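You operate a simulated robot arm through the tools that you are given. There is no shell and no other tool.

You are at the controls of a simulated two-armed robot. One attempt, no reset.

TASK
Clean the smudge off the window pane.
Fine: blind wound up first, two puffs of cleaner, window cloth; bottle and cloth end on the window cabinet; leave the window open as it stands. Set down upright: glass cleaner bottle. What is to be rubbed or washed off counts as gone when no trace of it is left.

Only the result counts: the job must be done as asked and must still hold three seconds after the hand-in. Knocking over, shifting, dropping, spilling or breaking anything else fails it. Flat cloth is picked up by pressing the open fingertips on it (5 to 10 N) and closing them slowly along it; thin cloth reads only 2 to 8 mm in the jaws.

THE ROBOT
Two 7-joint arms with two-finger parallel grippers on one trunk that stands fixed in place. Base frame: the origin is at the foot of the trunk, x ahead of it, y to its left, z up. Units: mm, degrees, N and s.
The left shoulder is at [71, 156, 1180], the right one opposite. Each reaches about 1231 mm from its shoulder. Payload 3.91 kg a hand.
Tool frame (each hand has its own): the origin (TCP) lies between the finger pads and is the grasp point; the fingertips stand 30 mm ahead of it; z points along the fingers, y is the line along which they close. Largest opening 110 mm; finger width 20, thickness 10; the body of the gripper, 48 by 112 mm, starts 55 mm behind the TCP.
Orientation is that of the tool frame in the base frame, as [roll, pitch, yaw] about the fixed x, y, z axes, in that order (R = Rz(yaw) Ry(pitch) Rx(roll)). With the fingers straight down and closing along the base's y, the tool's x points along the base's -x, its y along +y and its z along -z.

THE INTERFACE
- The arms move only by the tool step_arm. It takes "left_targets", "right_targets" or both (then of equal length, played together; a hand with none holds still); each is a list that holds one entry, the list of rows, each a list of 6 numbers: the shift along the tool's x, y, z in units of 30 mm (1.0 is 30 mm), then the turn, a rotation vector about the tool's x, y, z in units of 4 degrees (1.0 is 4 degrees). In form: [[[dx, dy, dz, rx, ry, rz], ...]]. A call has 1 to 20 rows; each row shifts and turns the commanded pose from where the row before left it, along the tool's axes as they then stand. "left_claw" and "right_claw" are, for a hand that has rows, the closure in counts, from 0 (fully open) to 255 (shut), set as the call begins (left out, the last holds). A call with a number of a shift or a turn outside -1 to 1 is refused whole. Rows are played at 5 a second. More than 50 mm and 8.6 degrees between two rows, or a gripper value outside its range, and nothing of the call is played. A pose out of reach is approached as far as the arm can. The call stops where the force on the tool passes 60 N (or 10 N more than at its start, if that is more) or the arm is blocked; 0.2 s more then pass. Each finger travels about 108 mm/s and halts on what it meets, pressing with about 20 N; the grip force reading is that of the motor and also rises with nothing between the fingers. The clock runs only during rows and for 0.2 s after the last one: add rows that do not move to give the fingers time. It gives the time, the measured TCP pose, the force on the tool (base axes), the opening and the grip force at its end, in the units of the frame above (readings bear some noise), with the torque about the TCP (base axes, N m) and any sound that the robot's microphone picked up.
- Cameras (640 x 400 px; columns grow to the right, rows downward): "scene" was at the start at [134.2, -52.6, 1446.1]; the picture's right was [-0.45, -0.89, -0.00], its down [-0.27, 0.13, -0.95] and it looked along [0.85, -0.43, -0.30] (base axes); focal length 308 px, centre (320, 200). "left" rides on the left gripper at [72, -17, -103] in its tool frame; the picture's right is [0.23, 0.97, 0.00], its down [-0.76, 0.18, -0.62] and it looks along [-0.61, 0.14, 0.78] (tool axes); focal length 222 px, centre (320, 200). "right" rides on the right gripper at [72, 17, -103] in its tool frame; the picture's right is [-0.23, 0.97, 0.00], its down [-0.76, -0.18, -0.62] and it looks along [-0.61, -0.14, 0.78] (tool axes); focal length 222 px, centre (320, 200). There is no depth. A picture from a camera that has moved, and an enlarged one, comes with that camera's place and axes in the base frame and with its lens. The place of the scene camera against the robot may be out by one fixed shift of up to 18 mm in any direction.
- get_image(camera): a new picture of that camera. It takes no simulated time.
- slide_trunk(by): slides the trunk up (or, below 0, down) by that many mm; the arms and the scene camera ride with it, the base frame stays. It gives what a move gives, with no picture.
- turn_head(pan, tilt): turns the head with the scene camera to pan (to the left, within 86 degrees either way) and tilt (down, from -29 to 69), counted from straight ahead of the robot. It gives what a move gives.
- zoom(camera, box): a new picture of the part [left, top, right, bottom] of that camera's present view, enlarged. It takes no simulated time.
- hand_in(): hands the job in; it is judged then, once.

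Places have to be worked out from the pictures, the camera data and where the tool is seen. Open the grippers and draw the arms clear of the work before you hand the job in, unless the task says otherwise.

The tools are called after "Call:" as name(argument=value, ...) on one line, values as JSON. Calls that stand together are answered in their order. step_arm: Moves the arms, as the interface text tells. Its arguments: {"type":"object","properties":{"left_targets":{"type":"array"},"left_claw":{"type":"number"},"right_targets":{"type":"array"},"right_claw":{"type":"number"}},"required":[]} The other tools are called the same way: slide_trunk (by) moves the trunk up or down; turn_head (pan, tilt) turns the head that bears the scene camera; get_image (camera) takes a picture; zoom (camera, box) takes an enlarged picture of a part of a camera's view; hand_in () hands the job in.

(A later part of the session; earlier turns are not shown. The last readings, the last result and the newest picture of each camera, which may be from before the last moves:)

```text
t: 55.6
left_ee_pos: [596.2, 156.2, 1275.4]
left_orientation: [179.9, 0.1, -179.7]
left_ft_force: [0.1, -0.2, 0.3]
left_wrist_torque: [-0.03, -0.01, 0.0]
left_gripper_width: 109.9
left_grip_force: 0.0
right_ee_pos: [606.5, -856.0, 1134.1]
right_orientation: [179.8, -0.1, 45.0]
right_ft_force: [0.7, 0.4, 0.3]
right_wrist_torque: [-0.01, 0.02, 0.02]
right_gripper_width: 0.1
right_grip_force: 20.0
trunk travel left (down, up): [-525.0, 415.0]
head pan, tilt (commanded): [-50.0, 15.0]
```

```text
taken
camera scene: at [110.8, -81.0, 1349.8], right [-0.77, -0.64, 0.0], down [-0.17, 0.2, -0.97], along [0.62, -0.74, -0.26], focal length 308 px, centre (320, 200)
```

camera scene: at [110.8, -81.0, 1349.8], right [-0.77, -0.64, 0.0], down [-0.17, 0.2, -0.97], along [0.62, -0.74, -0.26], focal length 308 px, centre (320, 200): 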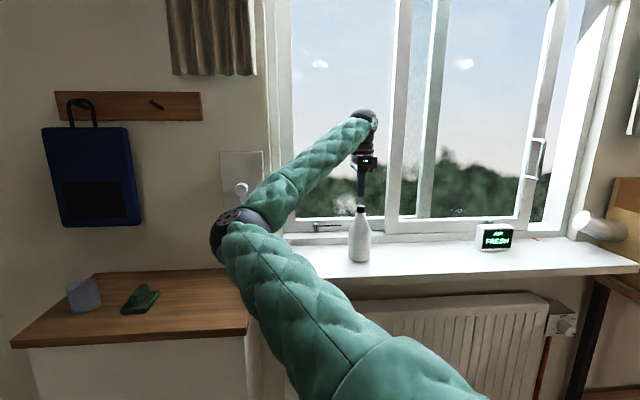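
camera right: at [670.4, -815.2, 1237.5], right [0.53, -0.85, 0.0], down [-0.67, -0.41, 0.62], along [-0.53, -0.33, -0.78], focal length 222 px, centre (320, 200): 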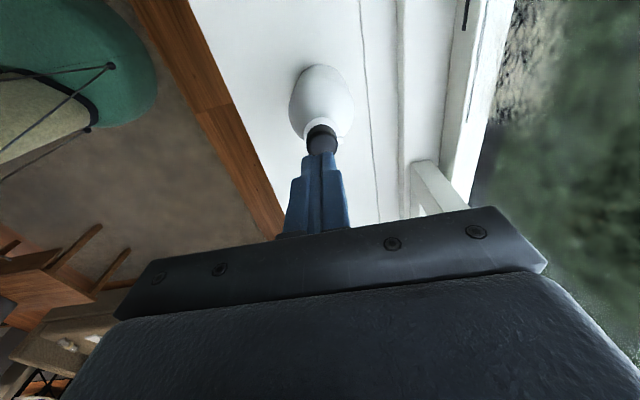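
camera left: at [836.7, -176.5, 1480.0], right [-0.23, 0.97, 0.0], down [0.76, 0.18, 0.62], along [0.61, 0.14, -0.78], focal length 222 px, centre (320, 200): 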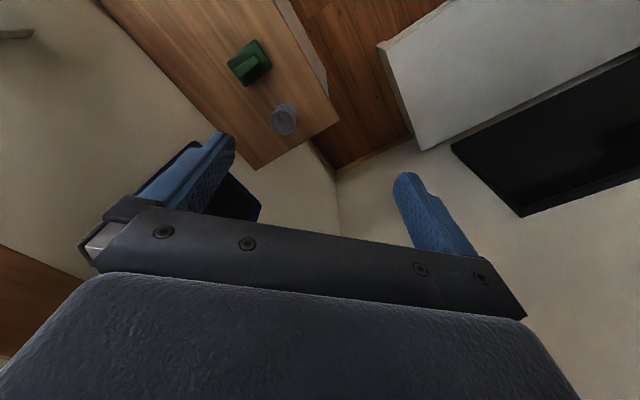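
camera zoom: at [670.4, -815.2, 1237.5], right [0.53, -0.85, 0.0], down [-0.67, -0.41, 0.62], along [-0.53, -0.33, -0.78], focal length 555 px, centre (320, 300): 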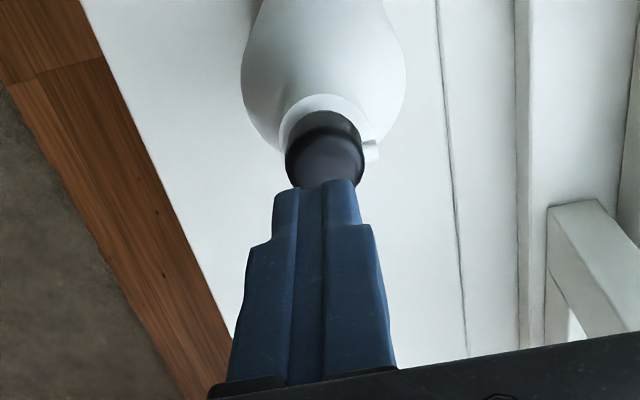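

The fingertips stand right over the cap (offset within 2 mm). I go down 20 mm, then feel for contact in small steps.

Call:
step_arm(right_targets=[[[0, 0, 0.3, 0, 0, 0], [0, 0, 0.37, 0, 0, 0], [0, 0, 0, 0, 0, 0]]])

Call:
step_arm(right_targets=[[[0, 0, 0.1, 0, 0, 0], [0, 0, 0.1, 0, 0, 0], [0, 0, 0, 0, 0, 0]]])

Call:
zoom(camera="right", box=[240, 80, 400, 240])

```text
t: 56.4
left_ee_pos: [594.8, 155.0, 1275.0]
left_orientation: [180.0, 0.1, -179.8]
left_ft_force: [-1.0, -0.6, -0.5]
left_wrist_torque: [0.0, -0.03, 0.0]
left_gripper_width: 109.8
left_grip_force: 0.0
right_ee_pos: [607.0, -854.3, 1111.9]
right_orientation: [179.9, -0.1, 44.8]
right_ft_force: [0.4, 0.0, 0.4]
right_wrist_torque: [0.01, 0.0, 0.0]
right_gripper_width: 0.0
right_grip_force: 20.1
trunk travel left (down, up): [-525.0, 415.0]
head pan, tilt (commanded): [-50.0, 15.0]
```

```text
t: 57.2
left_ee_pos: [596.0, 155.7, 1275.1]
left_orientation: [-180.0, 0.0, -179.9]
left_ft_force: [-0.2, -0.1, -0.8]
left_wrist_torque: [0.0, 0.02, 0.01]
left_gripper_width: 110.0
left_grip_force: 0.1
right_ee_pos: [606.8, -855.9, 1106.0]
right_orientation: [179.9, 0.0, 45.0]
right_ft_force: [-0.1, -0.1, -0.1]
right_wrist_torque: [-0.01, -0.02, -0.01]
right_gripper_width: 0.1
right_grip_force: 20.3
trunk travel left (down, up): [-525.0, 415.0]
head pan, tilt (commanded): [-50.0, 15.0]
```

```text
2.50 times, centred on (320, 160) of right
camera zoom: at [670.3, -816.1, 1210.9], right [0.53, -0.85, 0.0], down [-0.67, -0.41, 0.62], along [-0.53, -0.33, -0.78], focal length 555 px, centre (320, 300)
```

zoom: 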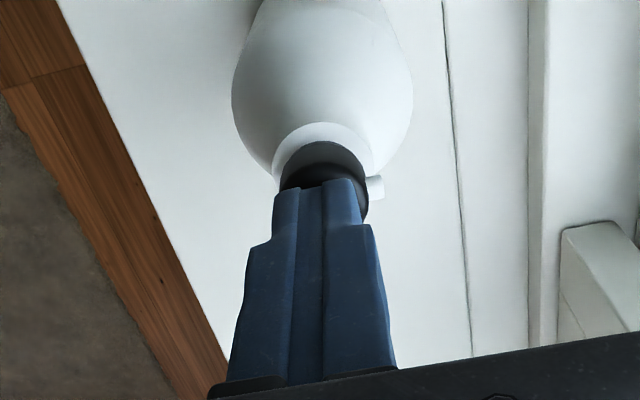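

Still no contact with the tips at z 1076. I go on in 2 mm steps, watching force and sound.

Call:
step_arm(right_targets=[[[0, 0, 0.07, 0, 0, 0], [0, 0, 0, 0, 0, 0]]])

Call:
step_arm(right_targets=[[[0, 0, 0.07, 0, 0, 0], [0, 0, 0, 0, 0, 0]]])

```text
t: 57.8
left_ee_pos: [594.7, 155.2, 1277.0]
left_orientation: [180.0, 0.0, -179.8]
left_ft_force: [0.5, 0.4, -0.5]
left_wrist_torque: [0.02, 0.02, -0.01]
left_gripper_width: 109.8
left_grip_force: 0.1
right_ee_pos: [608.0, -855.0, 1104.8]
right_orientation: [179.9, 0.0, 45.0]
right_ft_force: [0.6, -0.3, -0.3]
right_wrist_torque: [0.01, 0.02, 0.01]
right_gripper_width: 0.0
right_grip_force: 20.2
trunk travel left (down, up): [-525.0, 415.0]
head pan, tilt (commanded): [-50.0, 15.0]
```

```text
t: 58.4
left_ee_pos: [596.2, 155.8, 1275.5]
left_orientation: [180.0, 0.1, -179.8]
left_ft_force: [0.3, 0.4, -0.5]
left_wrist_torque: [-0.01, 0.0, -0.03]
left_gripper_width: 110.2
left_grip_force: 0.1
right_ee_pos: [607.7, -854.5, 1102.5]
right_orientation: [179.9, 0.0, 44.9]
right_ft_force: [-0.3, -0.9, 1.1]
right_wrist_torque: [0.01, 0.02, 0.02]
right_gripper_width: 0.0
right_grip_force: 19.8
trunk travel left (down, up): [-525.0, 415.0]
head pan, tilt (commanded): [-50.0, 15.0]
```

Perhaps first light contact (about 1 N). I go on 2 mm at a time.

Call:
step_arm(right_targets=[[[0, 0, 0.07, 0, 0, 0], [0, 0, 0, 0, 0, 0]]])

Call:
step_arm(right_targets=[[[0, 0, 0.07, 0, 0, 0], [0, 0, 0, 0, 0, 0]]])

Call:
zoom(camera="right", box=[240, 80, 400, 240])

```text
t: 59.0
left_ee_pos: [597.0, 154.8, 1275.7]
left_orientation: [180.0, 0.0, -179.7]
left_ft_force: [0.6, 0.8, -0.3]
left_wrist_torque: [-0.01, 0.01, 0.02]
left_gripper_width: 110.1
left_grip_force: 0.1
right_ee_pos: [607.0, -855.0, 1101.5]
right_orientation: [179.8, -0.1, 45.1]
right_ft_force: [0.8, 0.1, 2.0]
right_wrist_torque: [0.03, -0.04, -0.01]
right_gripper_width: 0.3
right_grip_force: 20.1
trunk travel left (down, up): [-525.0, 415.0]
head pan, tilt (commanded): [-50.0, 15.0]
heard: click
```

```text
t: 59.6
left_ee_pos: [594.8, 154.1, 1275.7]
left_orientation: [180.0, 0.0, -179.8]
left_ft_force: [0.4, 0.2, 0.7]
left_wrist_torque: [0.02, -0.02, 0.0]
left_gripper_width: 110.0
left_grip_force: 0.0
right_ee_pos: [606.7, -856.2, 1098.9]
right_orientation: [179.8, 0.1, 45.0]
right_ft_force: [1.7, -1.8, 5.8]
right_wrist_torque: [-0.05, -0.09, -0.01]
right_gripper_width: 0.1
right_grip_force: 20.2
trunk travel left (down, up): [-525.0, 415.0]
head pan, tilt (commanded): [-50.0, 15.0]
```

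```text
2.50 times, centred on (320, 160) of right
camera zoom: at [669.8, -815.9, 1202.9], right [0.53, -0.85, 0.0], down [-0.67, -0.41, 0.62], along [-0.53, -0.33, -0.78], focal length 555 px, centre (320, 300)
```

zoom: 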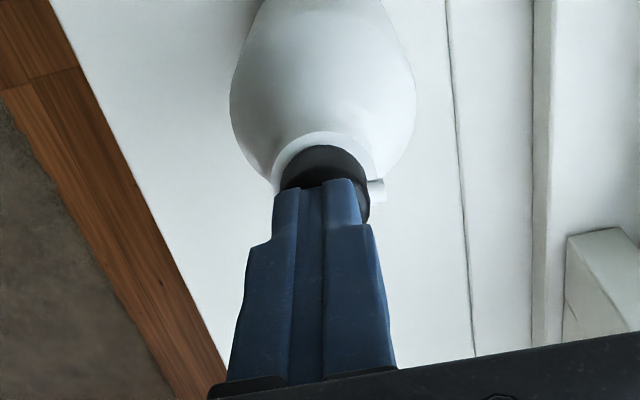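

A click was heard when the cap began to go down. I check the pane for spray before pressing on.

Call:
zoom(camera="scene", box=[300, 160, 400, 240])

Call:
get_image(camera="right")

Call:
zoom(camera="right", box=[440, 0, 600, 140])

```text
5.00 times, centred on (350, 200) of scene
camera zoom: at [110.7, -81.7, 1349.8], right [-0.77, -0.64, 0.0], down [-0.17, 0.2, -0.97], along [0.62, -0.74, -0.26], focal length 1542 px, centre (170, 200)
```

zoom: 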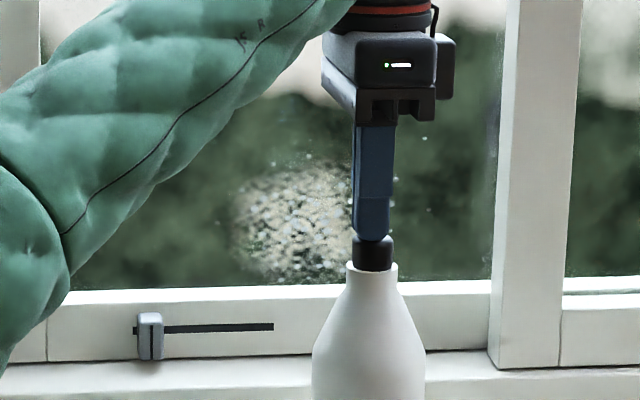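

```text
taken
camera right: at [669.8, -815.9, 1202.9], right [0.53, -0.85, 0.0], down [-0.67, -0.41, 0.62], along [-0.53, -0.33, -0.78], focal length 222 px, centre (320, 200)
```

right: 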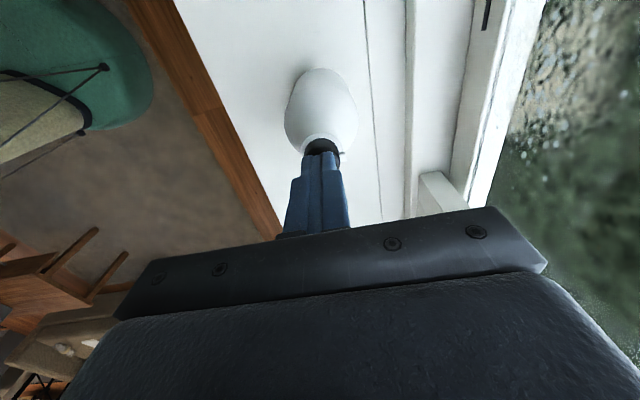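

```text
2.86 times, centred on (520, 70) of right
camera zoom: at [669.8, -815.9, 1202.9], right [0.53, -0.85, 0.0], down [-0.67, -0.41, 0.62], along [-0.53, -0.33, -0.78], focal length 635 px, centre (-251, 571)
```

zoom: 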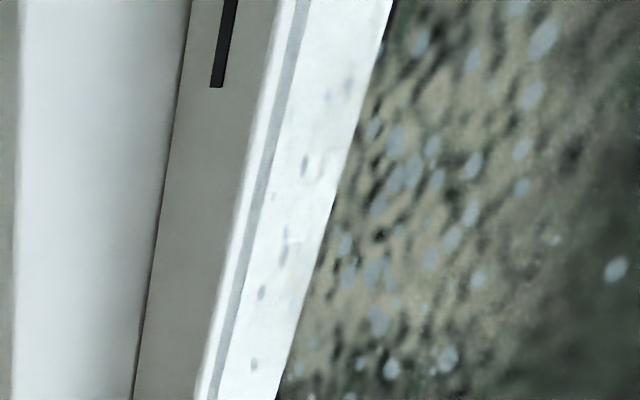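

Droplets are now visible on and around the smudge: that was puff one. I lift 12 mm so the cap springs back.

Call:
step_arm(right_targets=[[[0, 0, -0.2, 0, 0, 0], [0, 0, -0.2, 0, 0, 0], [0, 0, 0, 0, 0, 0], [0, 0, 0, 0, 0, 0]]])

Call:
zoom(camera="right", box=[240, 80, 400, 240])

```text
t: 60.6
left_ee_pos: [595.9, 155.3, 1275.1]
left_orientation: [-180.0, 0.1, -179.8]
left_ft_force: [0.1, 0.4, -1.1]
left_wrist_torque: [-0.02, 0.02, 0.02]
left_gripper_width: 109.9
left_grip_force: 0.0
right_ee_pos: [607.5, -856.5, 1109.6]
right_orientation: [179.9, 0.0, 44.9]
right_ft_force: [0.7, -0.7, 0.1]
right_wrist_torque: [-0.01, -0.01, 0.02]
right_gripper_width: 0.0
right_grip_force: 20.1
trunk travel left (down, up): [-525.0, 415.0]
head pan, tilt (commanded): [-50.0, 15.0]
```

```text
2.50 times, centred on (320, 160) of right
camera zoom: at [669.9, -816.1, 1214.3], right [0.53, -0.85, 0.0], down [-0.67, -0.41, 0.62], along [-0.53, -0.33, -0.78], focal length 555 px, centre (320, 300)
```

zoom: 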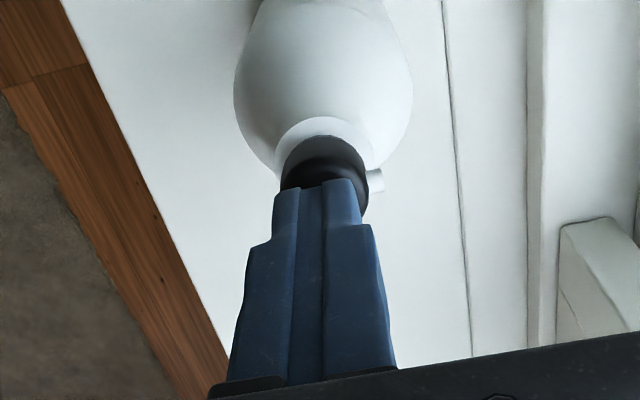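

The cap is free again. I press down the second time in small steps and listen for the click.

Call:
step_arm(right_targets=[[[0, 0, 0.1, 0, 0, 0], [0, 0, 0.1, 0, 0, 0], [0, 0, 0, 0, 0, 0]]])

Call:
step_arm(right_targets=[[[0, 0, 0.1, 0, 0, 0], [0, 0, 0, 0, 0, 0]]])

```text
t: 61.4
left_ee_pos: [596.9, 154.5, 1276.8]
left_orientation: [-180.0, 0.1, -179.8]
left_ft_force: [0.4, 0.8, -0.2]
left_wrist_torque: [-0.04, 0.01, 0.02]
left_gripper_width: 110.1
left_grip_force: 0.0
right_ee_pos: [607.2, -855.9, 1104.6]
right_orientation: [179.8, 0.0, 45.0]
right_ft_force: [0.1, 0.4, -0.6]
right_wrist_torque: [0.0, 0.0, -0.01]
right_gripper_width: 0.0
right_grip_force: 19.9
trunk travel left (down, up): [-525.0, 415.0]
head pan, tilt (commanded): [-50.0, 15.0]
```

```text
t: 62.0
left_ee_pos: [595.4, 154.1, 1275.9]
left_orientation: [180.0, 0.1, -179.7]
left_ft_force: [0.0, -0.3, 0.0]
left_wrist_torque: [0.02, 0.01, -0.01]
left_gripper_width: 110.0
left_grip_force: 0.0
right_ee_pos: [607.5, -855.6, 1102.7]
right_orientation: [179.8, 0.0, 45.1]
right_ft_force: [0.2, 0.6, 1.5]
right_wrist_torque: [0.0, -0.01, -0.02]
right_gripper_width: 0.0
right_grip_force: 20.2
trunk travel left (down, up): [-525.0, 415.0]
head pan, tilt (commanded): [-50.0, 15.0]
heard: click
```

A second click at the same height. I look whether a second lot of droplets appeared.

Call:
zoom(camera="scene", box=[300, 160, 400, 240])

Call:
zoom(camera="right", box=[440, 0, 600, 140])

```text
5.00 times, centred on (350, 200) of scene
camera zoom: at [110.8, -81.9, 1349.7], right [-0.77, -0.64, 0.0], down [-0.17, 0.2, -0.97], along [0.62, -0.74, -0.26], focal length 1542 px, centre (170, 200)
```

zoom: 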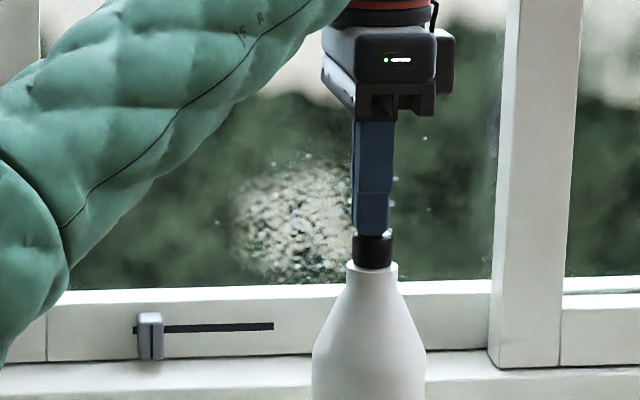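

```text
2.86 times, centred on (520, 70) of right
camera zoom: at [670.2, -815.8, 1205.6], right [0.53, -0.85, 0.0], down [-0.67, -0.41, 0.62], along [-0.53, -0.33, -0.78], focal length 635 px, centre (-251, 571)
```

zoom: 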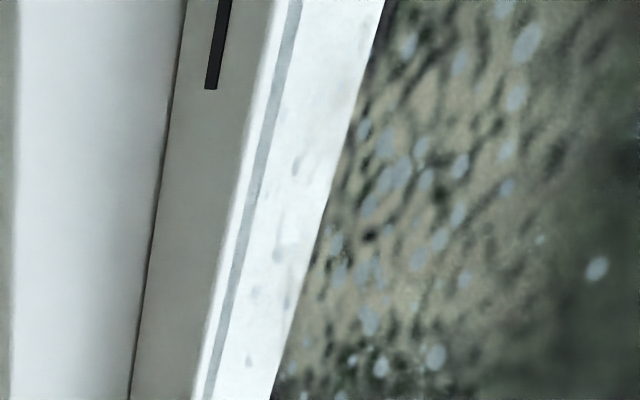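

New droplets seem to be there (for example at the left edge). To be sure the stroke is complete, I press on to the same depth as the first time and compare.

Call:
step_arm(right_targets=[[[0, 0, 0.07, 0, 0, 0], [0, 0, 0.03, 0, 0, 0], [0, 0, 0, 0, 0, 0]]])

Call:
zoom(camera="scene", box=[300, 160, 400, 240])

```text
t: 62.8
left_ee_pos: [596.1, 156.4, 1276.6]
left_orientation: [-179.9, 0.0, -179.8]
left_ft_force: [-0.5, -0.8, 0.1]
left_wrist_torque: [0.0, -0.04, -0.01]
left_gripper_width: 110.0
left_grip_force: 0.1
right_ee_pos: [607.3, -854.7, 1099.9]
right_orientation: [179.8, 0.1, 45.0]
right_ft_force: [1.7, -0.5, 5.0]
right_wrist_torque: [-0.02, -0.03, 0.0]
right_gripper_width: 0.1
right_grip_force: 20.2
trunk travel left (down, up): [-525.0, 415.0]
head pan, tilt (commanded): [-50.0, 15.0]
```

```text
5.00 times, centred on (350, 200) of scene
camera zoom: at [110.8, -81.7, 1349.8], right [-0.77, -0.64, 0.0], down [-0.17, 0.2, -0.97], along [0.62, -0.74, -0.26], focal length 1542 px, centre (170, 200)
```

zoom: 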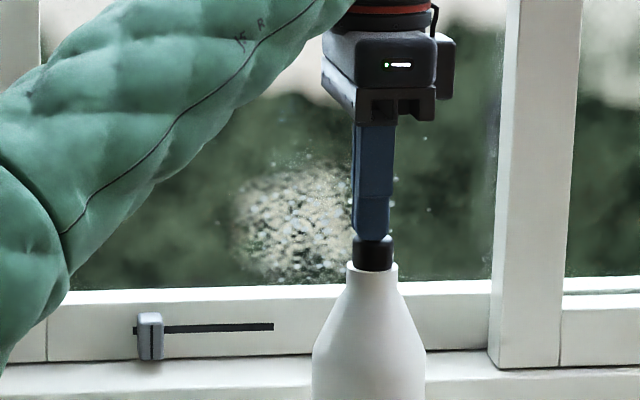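

Two clicks, two puffs. I lift the hand clear of the cap and turn it back by 90° so that it faces the window from the robot's side, ready to take the bottle by its body.

Call:
step_arm(right_targets=[[[0, 0, -0.5, 0, 0, 0], [0, 0, -1, 0, 0, 0], [0, 0, -1, 0, 0, 0], [0, 0, -1, 0, 0, 0], [0, 0, 0, 0, 0, 0]]])

Call:
step_arm(right_targets=[[[0, -1, 0, 0, 0, 0], [0, -1, 0, 0, 0, 0], [0, -1, 0, 0, 0, 0], [0, -1, 0, 0, 0, 0], [0, 0, 0, 0, 0, -1], [0, 0, 0, 0, 0, -1], [0, 0, 0, 0, 0, -1], [0, 0, 0, 0, 0, -1], [0, 0, 0, 0, 0, -1], [0, 0, 0, 0, 0, -1], [0, 0, 0, 0, 0, -1], [0, 0, 0, 0, 0, -1], [0, 0, 0, 0, 0, -1], [0, 0, 0, 0, 0, -1], [0, 0, 0, 0, 0, -1], [0, 0, 0, 0, 0, -1], [0, 0, 0, 0, 0, -1], [0, 0, 0, 0, 0, -1], [0, 0, 0, 0, 0, -1], [0, 0, 0, 0, 0, -1]]])

Call:
get_image(camera="scene")

```text
t: 64.0
left_ee_pos: [596.2, 154.5, 1276.1]
left_orientation: [-179.9, -0.1, -179.8]
left_ft_force: [0.1, -0.4, 0.2]
left_wrist_torque: [-0.01, 0.01, 0.06]
left_gripper_width: 110.2
left_grip_force: 0.0
right_ee_pos: [606.9, -855.8, 1203.7]
right_orientation: [179.9, 0.0, 45.0]
right_ft_force: [-0.4, 0.2, -0.1]
right_wrist_torque: [0.04, 0.02, 0.0]
right_gripper_width: 0.0
right_grip_force: 20.4
trunk travel left (down, up): [-525.0, 415.0]
head pan, tilt (commanded): [-50.0, 15.0]
```

```text
t: 68.2
left_ee_pos: [595.3, 154.4, 1275.3]
left_orientation: [-180.0, 0.0, -179.8]
left_ft_force: [-0.4, 1.0, 0.1]
left_wrist_torque: [0.02, 0.02, 0.01]
left_gripper_width: 109.9
left_grip_force: 0.1
right_ee_pos: [522.8, -770.4, 1202.9]
right_orientation: [179.9, 0.1, 109.2]
right_ft_force: [0.6, 0.9, 0.0]
right_wrist_torque: [-0.02, 0.02, 0.0]
right_gripper_width: 0.0
right_grip_force: 20.6
trunk travel left (down, up): [-525.0, 415.0]
head pan, tilt (commanded): [-50.0, 15.0]
```

```text
taken
camera scene: at [110.8, -82.0, 1349.7], right [-0.77, -0.64, 0.0], down [-0.17, 0.2, -0.97], along [0.62, -0.74, -0.26], focal length 308 px, centre (320, 200)
```

scene: 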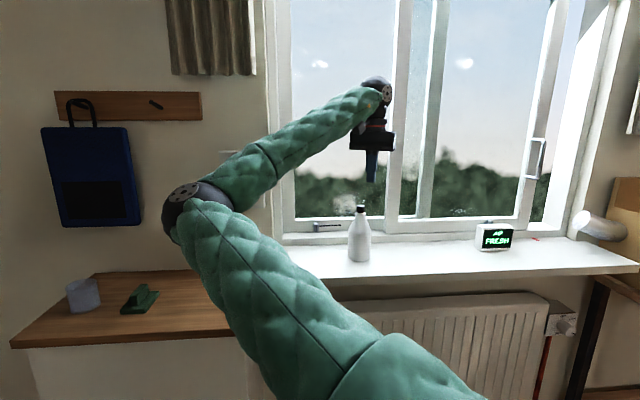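

The elbow has swung to the left but is clear. I finish the turn, pitch the fingers 45° forward-down and open the jaws.

Call:
step_arm(right_targets=[[[0, 0, 0, 0, 0, -1], [0, 0, 0, 0, 0, -1], [0, 0, 0, 0, 0, -1], [0, 0, 0, 0, 0, -1], [0, 0, 0, 0, 0, -1], [0, 0, 0, 0, 0, -1], [0, 0, 0, 0, 0, -0.45], [0, 0, 0, 0, -1, 0], [0, 0, 0, 0, -1, 0], [0, 0, 0, 0, -1, 0], [0, 0, 0, 0, -1, 0], [0, 0, 0, 0, -1, 0], [0, 0, 0, 0, -1, 0], [0, 0, 0, 0, -1, 0], [0, 0, 0, 0, -1, 0], [0, 0, 0, 0, -1, 0], [0, 0, 0, 0, -1, 0], [0, 0, 0, 0, -1, 0], [0, 0, 0, 0, -0.25, 0], [0, 0, 0, 0, 0, 0]]], right_claw=0)

Call:
get_image(camera="right")

Call:
get_image(camera="scene")

```text
t: 72.4
left_ee_pos: [596.5, 154.2, 1276.8]
left_orientation: [180.0, 0.0, -179.7]
left_ft_force: [0.1, -0.1, 0.4]
left_wrist_torque: [0.02, -0.01, -0.01]
left_gripper_width: 109.9
left_grip_force: 0.1
right_ee_pos: [521.4, -770.3, 1204.2]
right_orientation: [-180.0, 45.2, 134.8]
right_ft_force: [0.3, 0.6, -0.8]
right_wrist_torque: [0.01, 0.01, 0.0]
right_gripper_width: 110.1
right_grip_force: 0.0
trunk travel left (down, up): [-525.0, 415.0]
head pan, tilt (commanded): [-50.0, 15.0]
```

```text
taken
camera right: at [446.3, -669.4, 1225.6], right [0.8, 0.57, 0.16], down [-0.06, -0.19, 0.98], along [0.59, -0.8, -0.12], focal length 222 px, centre (320, 200)
```

right: 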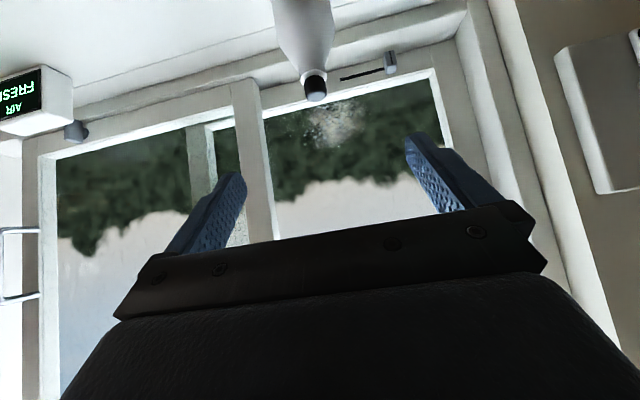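

```text
taken
camera scene: at [110.8, -81.8, 1349.7], right [-0.77, -0.64, 0.0], down [-0.17, 0.2, -0.97], along [0.62, -0.74, -0.26], focal length 308 px, centre (320, 200)
```

scene: 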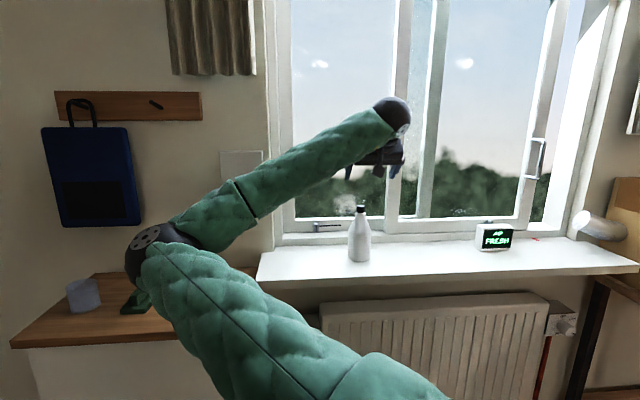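

The pane and bottle are in good view. I zoom in on the wetted smudge and move the open jaws to the pre-grasp point in front of the bottle.

Call:
zoom(camera="right", box=[260, 70, 420, 170])

Call:
step_arm(right_targets=[[[0.444, 0, 0.837, 0, 0, 0], [0.444, 0, 0.837, 0, 0, 0], [0.444, 0, 0.837, 0, 0, 0], [0.444, 0, 0.837, 0, 0, 0], [0.444, 0, 0.837, 0, 0, 0], [0.444, 0, 0.837, 0, 0, 0], [0, 0, 0, 0, 0, 0]]])

Call:
get_image(camera="right")

Call:
get_image(camera="scene")

```text
4.00 times, centred on (340, 120) of right
camera zoom: at [446.3, -669.4, 1225.6], right [0.8, 0.57, 0.16], down [-0.06, -0.19, 0.98], along [0.59, -0.8, -0.12], focal length 888 px, centre (240, 520)
```

zoom: 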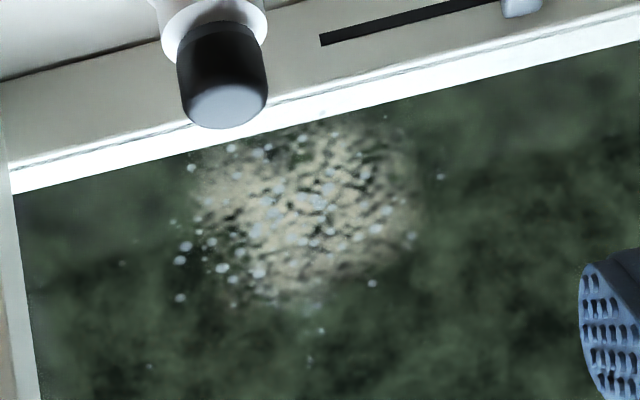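

```text
t: 74.0
left_ee_pos: [595.5, 153.9, 1275.4]
left_orientation: [180.0, 0.0, -179.9]
left_ft_force: [-0.2, -0.4, -0.2]
left_wrist_torque: [0.01, -0.01, 0.0]
left_gripper_width: 109.7
left_grip_force: 0.1
right_ee_pos: [557.4, -806.6, 1042.1]
right_orientation: [180.0, 45.2, 134.7]
right_ft_force: [0.0, -0.5, -0.1]
right_wrist_torque: [0.01, -0.04, 0.0]
right_gripper_width: 110.2
right_grip_force: 0.1
trunk travel left (down, up): [-525.0, 415.0]
head pan, tilt (commanded): [-50.0, 15.0]
```

```text
taken
camera right: at [481.9, -705.1, 1063.3], right [0.8, 0.57, 0.16], down [-0.06, -0.19, 0.98], along [0.59, -0.8, -0.12], focal length 222 px, centre (320, 200)
```

right: 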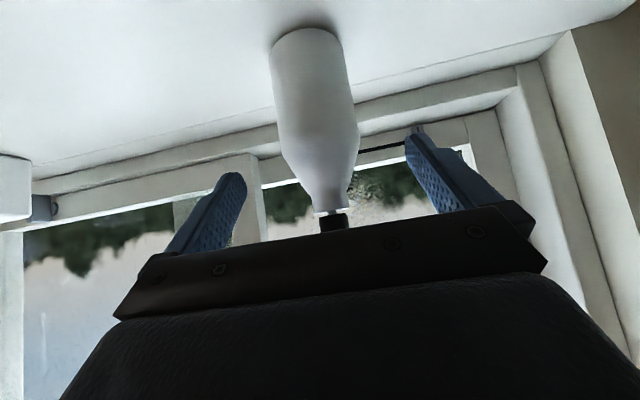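

```text
taken
camera scene: at [110.4, -81.5, 1349.8], right [-0.77, -0.64, 0.0], down [-0.17, 0.2, -0.97], along [0.62, -0.74, -0.26], focal length 308 px, centre (320, 200)
```

scene: 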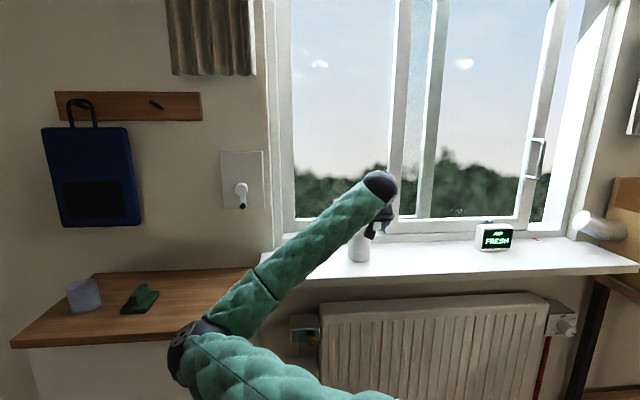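

Bottle stands centred between the jaws. I advance along the fingers to bring the body between the pads.

Call:
step_arm(right_targets=[[[0, 0, 0.8, 0, 0, 0], [0, 0, 0.8, 0, 0, 0], [0, 0, 0.8, 0, 0, 0], [0, 0, 0.7, 0, 0, 0], [0, 0, 0, 0, 0, 0]]])

Call:
get_image(camera="right")

Call:
zoom(camera="scene", box=[300, 160, 440, 280])

```text
t: 75.2
left_ee_pos: [596.2, 155.4, 1275.5]
left_orientation: [-180.0, -0.1, -179.9]
left_ft_force: [-0.4, 0.2, 0.2]
left_wrist_torque: [0.02, 0.01, 0.01]
left_gripper_width: 109.9
left_grip_force: 0.0
right_ee_pos: [603.9, -853.4, 975.1]
right_orientation: [180.0, 45.2, 134.8]
right_ft_force: [-1.1, 1.0, 1.7]
right_wrist_torque: [-0.06, -0.08, -0.02]
right_gripper_width: 110.1
right_grip_force: 0.1
trunk travel left (down, up): [-525.0, 415.0]
head pan, tilt (commanded): [-50.0, 15.0]
```

```text
taken
camera right: at [527.9, -752.1, 997.4], right [0.8, 0.57, 0.16], down [-0.06, -0.19, 0.98], along [0.59, -0.8, -0.12], focal length 222 px, centre (320, 200)
```

right: 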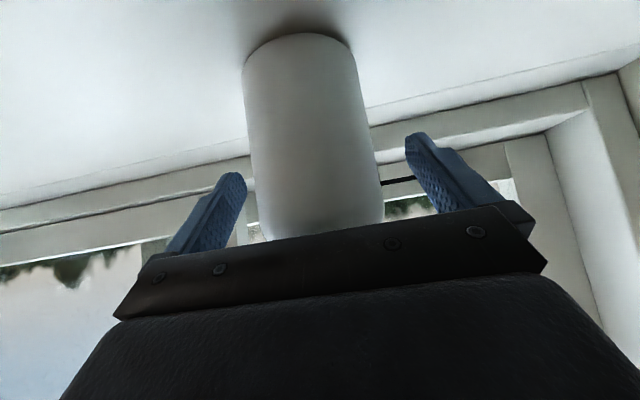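

```text
3.33 times, centred on (370, 220) of scene
camera zoom: at [110.7, -81.6, 1349.7], right [-0.77, -0.64, 0.0], down [-0.17, 0.2, -0.97], along [0.62, -0.74, -0.26], focal length 1028 px, centre (153, 133)
```

zoom: 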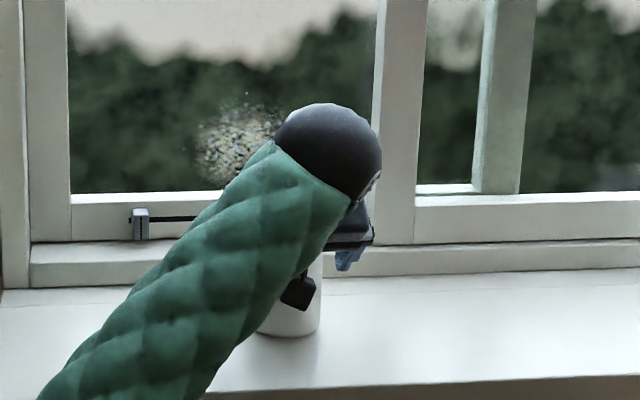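

A light 2 N push shows that the palm just meets the bottle; I back off 3 mm and narrow the jaws to about 80 mm to check centring.

Call:
step_arm(right_targets=[[[0, 0, -0.1, 0, 0, 0], [0, 0, 0, 0, 0, 0], [0, 0, 0, 0, 0, 0]]], right_claw=70)

Call:
get_image(camera="right")

```text
t: 76.0
left_ee_pos: [596.4, 154.3, 1275.8]
left_orientation: [-180.0, 0.0, -179.8]
left_ft_force: [0.4, -0.3, -1.2]
left_wrist_torque: [-0.01, 0.02, 0.02]
left_gripper_width: 110.2
left_grip_force: 0.1
right_ee_pos: [601.9, -851.4, 977.7]
right_orientation: [-180.0, 45.1, 134.7]
right_ft_force: [0.1, 0.3, 0.1]
right_wrist_torque: [0.0, -0.05, 0.01]
right_gripper_width: 79.9
right_grip_force: 0.1
trunk travel left (down, up): [-525.0, 415.0]
head pan, tilt (commanded): [-50.0, 15.0]
```

```text
taken
camera right: at [526.7, -750.7, 999.4], right [0.8, 0.57, 0.16], down [-0.06, -0.19, 0.98], along [0.59, -0.8, -0.12], focal length 222 px, centre (320, 200)
```

right: 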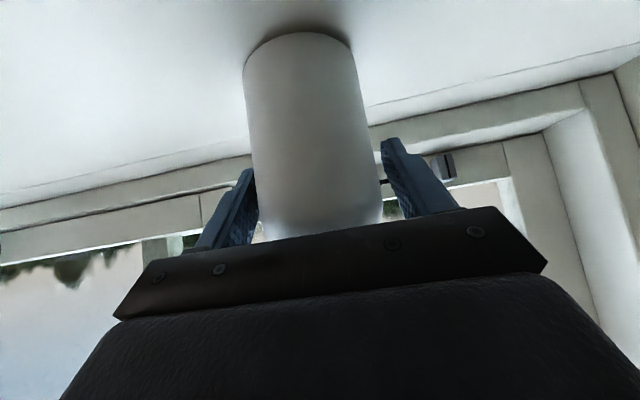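

The body is well between the pads with a small gap on each side. I close and hold.

Call:
step_arm(right_targets=[[[0, 0, 0, 0, 0, 0], [0, 0, 0, 0, 0, 0], [0, 0, 0, 0, 0, 0], [0, 0, 0, 0, 0, 0]]], right_claw=255)

Call:
get_image(camera="right")

```text
t: 77.0
left_ee_pos: [596.0, 154.6, 1276.5]
left_orientation: [-179.9, 0.0, -179.8]
left_ft_force: [0.4, -0.7, -0.2]
left_wrist_torque: [0.0, -0.06, -0.01]
left_gripper_width: 109.9
left_grip_force: 0.1
right_ee_pos: [601.7, -850.5, 978.1]
right_orientation: [180.0, 45.0, 134.8]
right_ft_force: [-0.8, -0.7, 0.0]
right_wrist_torque: [-0.08, 0.02, 0.0]
right_gripper_width: 71.5
right_grip_force: 19.4
trunk travel left (down, up): [-525.0, 415.0]
head pan, tilt (commanded): [-50.0, 15.0]
```

```text
taken
camera right: at [526.5, -750.7, 999.5], right [0.8, 0.57, 0.16], down [-0.06, -0.19, 0.98], along [0.59, -0.8, -0.12], focal length 222 px, centre (320, 200)
```

right: 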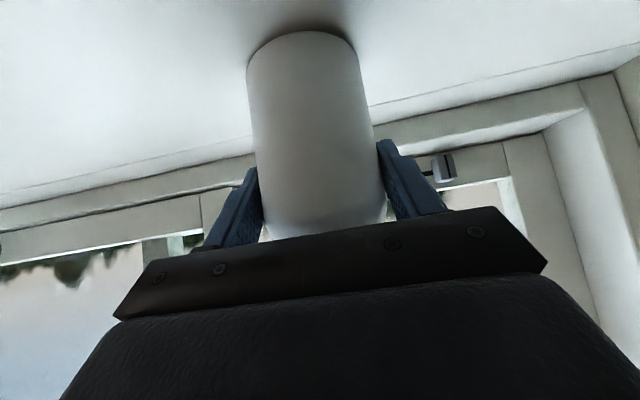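

Held at 71.5 mm with 19 N. I lift straight up 60 mm and check that it hangs firm and upright.

Call:
step_arm(right_targets=[[[-0.25, 0, -0.25, 0, 0, 0], [-0.5, 0, -0.5, 0, 0, 0], [-0.707, 0, -0.707, 0, 0, 0], [0, 0, 0, 0, 0, 0]]])

Call:
get_image(camera="right")

Call:
get_image(camera="scene")

```text
t: 78.0
left_ee_pos: [596.4, 155.3, 1274.8]
left_orientation: [180.0, -0.2, -179.8]
left_ft_force: [0.6, 0.5, 0.0]
left_wrist_torque: [0.0, -0.01, 0.03]
left_gripper_width: 110.1
left_grip_force: 0.0
right_ee_pos: [602.8, -852.5, 1038.3]
right_orientation: [180.0, 45.2, 134.6]
right_ft_force: [-0.1, 0.0, -4.6]
right_wrist_torque: [-0.01, -0.03, 0.0]
right_gripper_width: 71.6
right_grip_force: 19.9
trunk travel left (down, up): [-525.0, 415.0]
head pan, tilt (commanded): [-50.0, 15.0]
```

```text
taken
camera right: at [527.2, -751.9, 1060.9], right [0.8, 0.57, 0.16], down [-0.06, -0.19, 0.98], along [0.59, -0.8, -0.12], focal length 222 px, centre (320, 200)
```

right: 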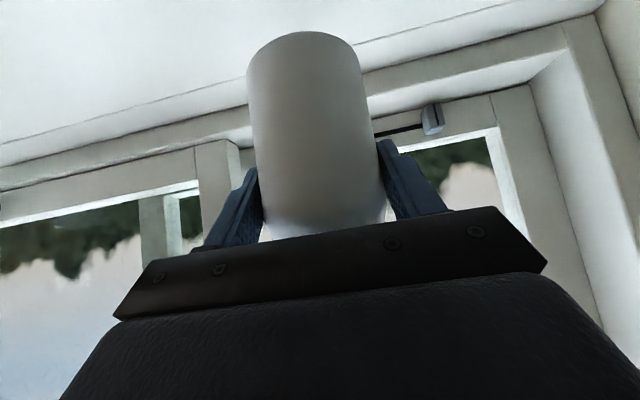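

```text
taken
camera scene: at [111.4, -82.3, 1349.6], right [-0.77, -0.64, 0.0], down [-0.17, 0.2, -0.97], along [0.62, -0.74, -0.26], focal length 308 px, centre (320, 200)
```

scene: 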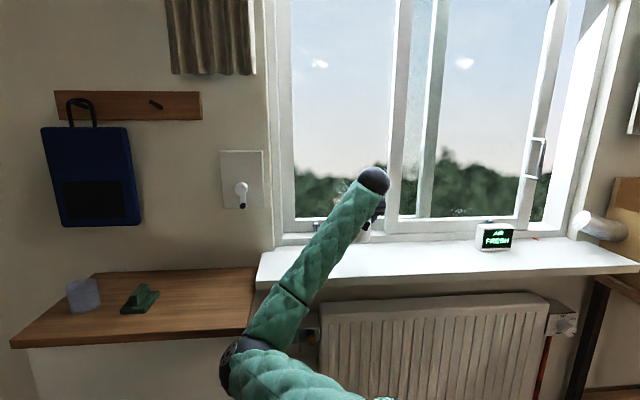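

The bottle hangs upright and firm (4.6 N). I raise the trunk 100 mm so that the arm comes over the cabinet from above, then draw the bottle back from the window.

Call:
slide_trunk(by=100)

Call:
step_arm(right_targets=[[[0.613, 0, -0.613, 0, 0, 0], [0.613, 0, -0.613, 0, 0, 0], [0.613, 0, -0.613, 0, 0, 0], [0.613, 0, -0.613, 0, 0, 0], [0.613, 0, -0.613, 0, 0, 0], [0, 0, 0, 0, 0, 0]]])

Call:
get_image(camera="scene")

```text
t: 79.3
left_ee_pos: [597.7, 153.0, 1375.6]
left_orientation: [-179.9, 0.0, -179.8]
left_ft_force: [0.3, -0.1, 0.0]
left_wrist_torque: [-0.02, 0.0, 0.01]
left_gripper_width: 109.9
left_grip_force: 0.1
right_ee_pos: [602.4, -852.7, 1138.4]
right_orientation: [180.0, 45.1, 134.7]
right_ft_force: [0.7, -0.7, -3.7]
right_wrist_torque: [0.02, 0.01, -0.01]
right_gripper_width: 71.7
right_grip_force: 20.3
trunk travel left (down, up): [-625.0, 315.0]
head pan, tilt (commanded): [-50.0, 15.0]
```

```text
t: 80.7
left_ee_pos: [595.9, 153.6, 1375.2]
left_orientation: [-179.9, 0.1, -179.7]
left_ft_force: [0.6, 1.2, 0.3]
left_wrist_torque: [-0.01, -0.02, -0.01]
left_gripper_width: 110.0
left_grip_force: 0.0
right_ee_pos: [511.6, -760.0, 1137.9]
right_orientation: [-179.9, 45.1, 134.7]
right_ft_force: [0.5, -0.6, -4.0]
right_wrist_torque: [-0.01, 0.08, -0.01]
right_gripper_width: 71.7
right_grip_force: 19.8
trunk travel left (down, up): [-625.0, 315.0]
head pan, tilt (commanded): [-50.0, 15.0]
```

```text
taken
camera scene: at [111.4, -82.5, 1449.6], right [-0.77, -0.64, 0.0], down [-0.17, 0.2, -0.97], along [0.62, -0.74, -0.26], focal length 308 px, centre (320, 200)
```

scene: 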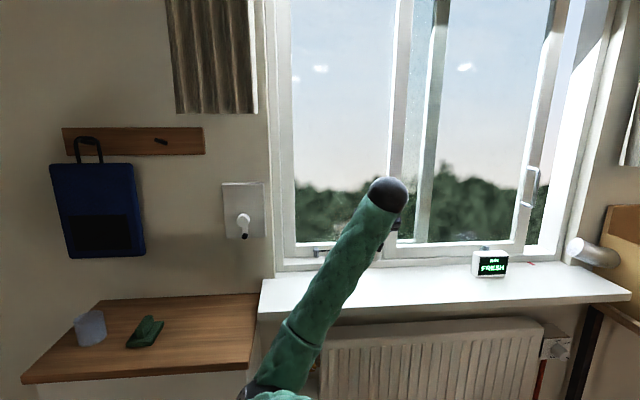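

Bottle is clear of the window at n 899. I carry it 425 mm along the wall to above the free right part of the cabinet.

Call:
step_arm(right_targets=[[[0, 0.7, 0, 0, 0, 0], [0, 1, 0, 0, 0, 0], [0, 1, 0, 0, 0, 0], [0, 1, 0, 0, 0, 0], [0, 1, 0, 0, 0, 0], [0, 1, 0, 0, 0, 0], [0, 1, 0, 0, 0, 0], [0, 1, 0, 0, 0, 0], [0, 1, 0, 0, 0, 0], [0, 1, 0, 0, 0, 0], [0, 1, 0, 0, 0, 0], [0, 1, 0, 0, 0, 0], [0, 1, 0, 0, 0, 0], [0, 1, 0, 0, 0, 0], [0, 0.5, 0, 0, 0, 0], [0, 0, 0, 0, 0, 0]]])

Call:
turn_head(pan=-35, tilt=25)

Call:
get_image(camera="scene")

Call:
get_image(camera="right")

```text
t: 84.1
left_ee_pos: [597.0, 154.6, 1375.5]
left_orientation: [-180.0, -0.1, -179.9]
left_ft_force: [-0.7, 0.0, 0.1]
left_wrist_torque: [0.0, 0.01, -0.01]
left_gripper_width: 110.2
left_grip_force: 0.0
right_ee_pos: [814.9, -459.0, 1138.2]
right_orientation: [180.0, 45.1, 134.8]
right_ft_force: [-0.4, 0.3, -4.1]
right_wrist_torque: [0.02, 0.02, 0.01]
right_gripper_width: 71.5
right_grip_force: 20.0
trunk travel left (down, up): [-625.0, 315.0]
head pan, tilt (commanded): [-50.0, 15.0]
```

```text
t: 84.9
left_ee_pos: [596.1, 154.1, 1376.2]
left_orientation: [180.0, 0.0, -179.9]
left_ft_force: [0.5, -0.8, 0.6]
left_wrist_torque: [0.01, 0.0, -0.03]
left_gripper_width: 110.1
left_grip_force: 0.0
right_ee_pos: [814.9, -459.6, 1138.4]
right_orientation: [-179.9, 45.1, 134.8]
right_ft_force: [-0.4, -0.3, -3.9]
right_wrist_torque: [0.02, 0.06, -0.01]
right_gripper_width: 71.3
right_grip_force: 20.4
trunk travel left (down, up): [-625.0, 315.0]
head pan, tilt (commanded): [-35.0, 25.0]
```

```text
taken
camera scene: at [126.6, -63.3, 1433.5], right [-0.57, -0.82, 0.0], down [-0.35, 0.24, -0.91], along [0.74, -0.52, -0.42], focal length 308 px, centre (320, 200)
```

scene: 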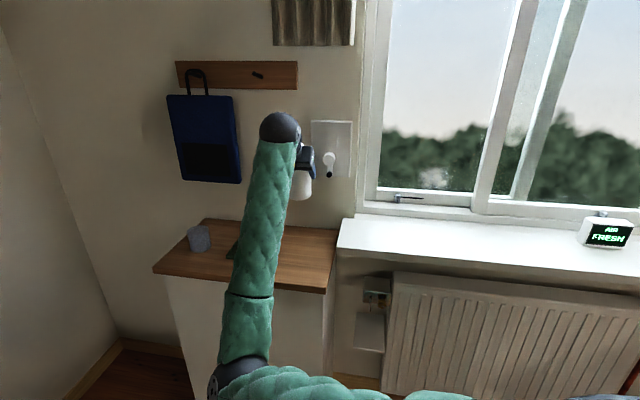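

```text
taken
camera right: at [738.4, -358.7, 1160.8], right [0.8, 0.57, 0.16], down [-0.06, -0.19, 0.98], along [0.59, -0.8, -0.12], focal length 222 px, centre (320, 200)
```

right: 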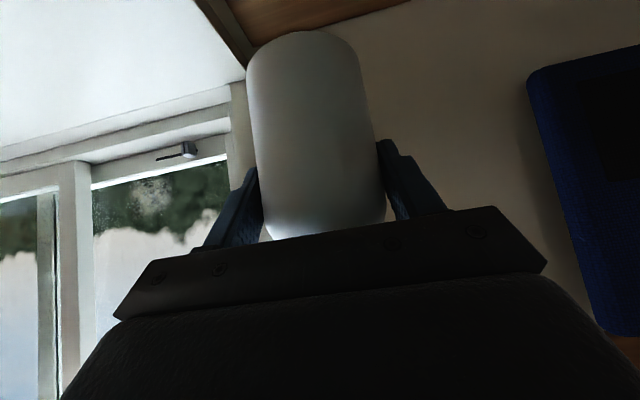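

Bottle is above the cabinet's free right side. I shift it slightly back and right (n 960, u 225) and lower it 170 mm.

Call:
step_arm(right_targets=[[[-0.695, -0.43, 0.695, 0, 0, 0], [-0.695, -0.43, 0.695, 0, 0, 0], [0.668, 0, 0.668, 0, 0, 0], [0.668, 0, 0.668, 0, 0, 0], [0.668, 0, 0.668, 0, 0, 0], [0.668, 0, 0.668, 0, 0, 0], [0.668, 0, 0.668, 0, 0, 0], [0.668, 0, 0.668, 0, 0, 0], [0, 0, 0, 0, 0, 0]]])

Call:
get_image(camera="scene")

Call:
get_image(camera="right")

```text
t: 86.9
left_ee_pos: [595.9, 154.6, 1376.3]
left_orientation: [180.0, 0.0, -179.9]
left_ft_force: [0.0, 0.3, -0.5]
left_wrist_torque: [-0.01, 0.03, -0.02]
left_gripper_width: 110.0
left_grip_force: 0.0
right_ee_pos: [836.4, -520.1, 969.5]
right_orientation: [-179.9, 45.2, 134.7]
right_ft_force: [-0.6, 0.0, -4.1]
right_wrist_torque: [0.0, 0.02, 0.01]
right_gripper_width: 71.4
right_grip_force: 19.8
trunk travel left (down, up): [-625.0, 315.0]
head pan, tilt (commanded): [-35.0, 25.0]
```

```text
taken
camera scene: at [126.5, -63.2, 1433.5], right [-0.57, -0.82, 0.0], down [-0.35, 0.24, -0.91], along [0.74, -0.52, -0.42], focal length 308 px, centre (320, 200)
```

scene: 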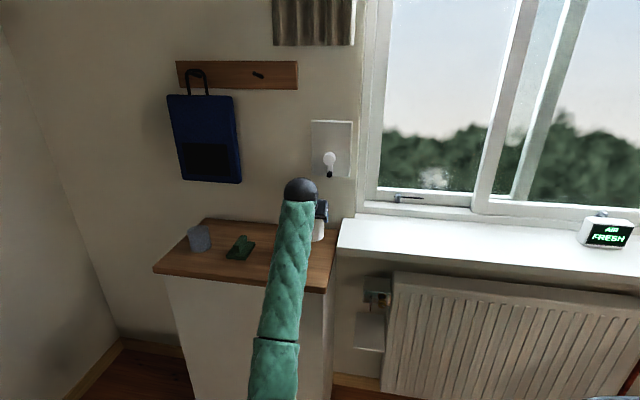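

```text
taken
camera right: at [761.0, -419.8, 991.7], right [0.8, 0.57, 0.16], down [-0.06, -0.19, 0.98], along [0.59, -0.8, -0.12], focal length 222 px, centre (320, 200)
```

right: 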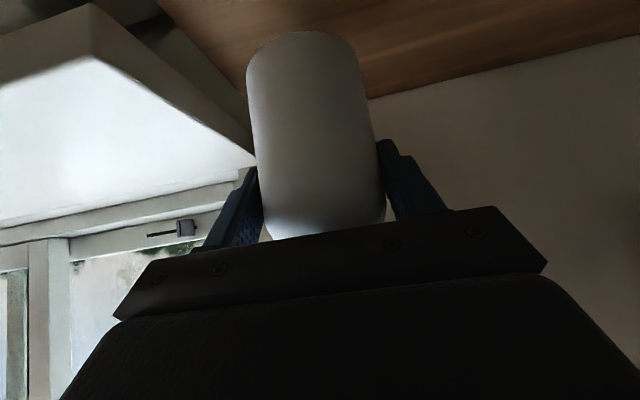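

Base is about 912, roughly 40 mm above the cabinet top. I go down 27 mm, then feel for contact in small steps.

Call:
step_arm(right_targets=[[[0.212, 0, 0.212, 0, 0, 0], [0.212, 0, 0.212, 0, 0, 0], [0.212, 0, 0.212, 0, 0, 0], [0, 0, 0, 0, 0, 0]]])

Call:
step_arm(right_targets=[[[0.07, 0, 0.07, 0, 0, 0], [0.07, 0, 0.07, 0, 0, 0], [0, 0, 0, 0, 0, 0]]])

Call:
get_image(camera="right")

```text
t: 87.9
left_ee_pos: [596.4, 154.7, 1375.2]
left_orientation: [180.0, -0.1, -179.8]
left_ft_force: [-0.3, -0.5, -0.6]
left_wrist_torque: [0.0, -0.01, -0.02]
left_gripper_width: 109.7
left_grip_force: 0.1
right_ee_pos: [836.5, -522.1, 941.5]
right_orientation: [-180.0, 45.0, 134.8]
right_ft_force: [0.4, 0.0, -3.4]
right_wrist_torque: [0.03, 0.01, 0.0]
right_gripper_width: 71.6
right_grip_force: 19.8
trunk travel left (down, up): [-625.0, 315.0]
head pan, tilt (commanded): [-35.0, 25.0]
```

```text
t: 88.7
left_ee_pos: [596.1, 155.4, 1375.9]
left_orientation: [180.0, 0.0, -179.8]
left_ft_force: [-0.4, 0.1, -0.1]
left_wrist_torque: [0.03, 0.01, -0.02]
left_gripper_width: 109.9
left_grip_force: 0.0
right_ee_pos: [837.0, -520.4, 936.2]
right_orientation: [180.0, 45.1, 134.8]
right_ft_force: [0.5, 0.3, -4.3]
right_wrist_torque: [0.01, 0.02, -0.01]
right_gripper_width: 71.3
right_grip_force: 20.1
trunk travel left (down, up): [-625.0, 315.0]
head pan, tilt (commanded): [-35.0, 25.0]
```

```text
taken
camera right: at [761.5, -419.7, 958.3], right [0.8, 0.57, 0.16], down [-0.06, -0.19, 0.98], along [0.59, -0.8, -0.12], focal length 222 px, centre (320, 200)
```

right: 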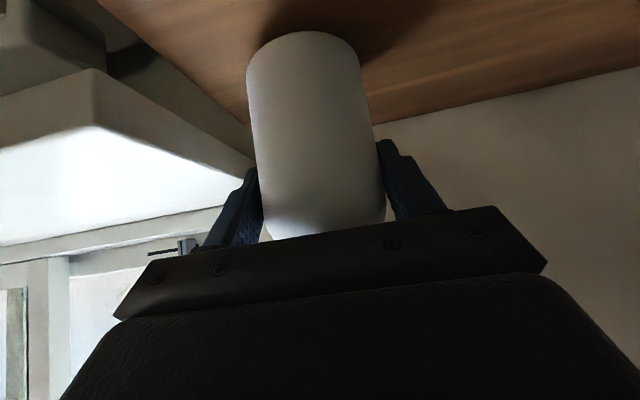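

No contact yet with the base near 879. I continue in 4 mm steps.

Call:
step_arm(right_targets=[[[0.07, 0, 0.07, 0, 0, 0], [0.03, 0, 0.03, 0, 0, 0], [0, 0, 0, 0, 0, 0]]])

Call:
step_arm(right_targets=[[[0.05, 0, 0.05, 0, 0, 0], [0.05, 0, 0.05, 0, 0, 0], [0, 0, 0, 0, 0, 0]]])

Call:
step_arm(right_targets=[[[0.05, 0, 0.05, 0, 0, 0], [0.05, 0, 0.05, 0, 0, 0], [0, 0, 0, 0, 0, 0]]])

```text
t: 89.5
left_ee_pos: [596.7, 154.5, 1375.7]
left_orientation: [-179.9, 0.1, -179.8]
left_ft_force: [0.4, 0.0, 0.7]
left_wrist_torque: [0.02, 0.02, -0.04]
left_gripper_width: 110.2
left_grip_force: 0.0
right_ee_pos: [836.5, -521.5, 932.0]
right_orientation: [-180.0, 45.1, 134.7]
right_ft_force: [0.1, -0.4, -4.7]
right_wrist_torque: [0.03, 0.05, 0.01]
right_gripper_width: 71.5
right_grip_force: 20.3
trunk travel left (down, up): [-625.0, 315.0]
head pan, tilt (commanded): [-35.0, 25.0]
```

```text
t: 90.3
left_ee_pos: [595.7, 155.2, 1376.2]
left_orientation: [180.0, -0.1, -179.9]
left_ft_force: [-1.1, -0.2, -0.1]
left_wrist_torque: [0.0, 0.01, -0.03]
left_gripper_width: 109.8
left_grip_force: 0.0
right_ee_pos: [836.6, -519.7, 926.8]
right_orientation: [179.9, 45.1, 134.7]
right_ft_force: [-0.3, -0.4, -1.5]
right_wrist_torque: [-0.02, -0.02, -0.02]
right_gripper_width: 71.5
right_grip_force: 20.5
trunk travel left (down, up): [-625.0, 315.0]
head pan, tilt (commanded): [-35.0, 25.0]
```

```text
t: 91.1
left_ee_pos: [595.0, 155.2, 1375.7]
left_orientation: [-179.9, 0.0, -179.9]
left_ft_force: [0.5, 1.1, 0.2]
left_wrist_torque: [0.01, 0.01, -0.01]
left_gripper_width: 110.0
left_grip_force: 0.1
right_ee_pos: [835.7, -519.6, 925.4]
right_orientation: [179.9, 45.3, 134.7]
right_ft_force: [4.8, -1.9, 15.1]
right_wrist_torque: [-0.31, 0.0, 0.07]
right_gripper_width: 72.0
right_grip_force: 19.9
trunk travel left (down, up): [-625.0, 315.0]
head pan, tilt (commanded): [-35.0, 25.0]
```

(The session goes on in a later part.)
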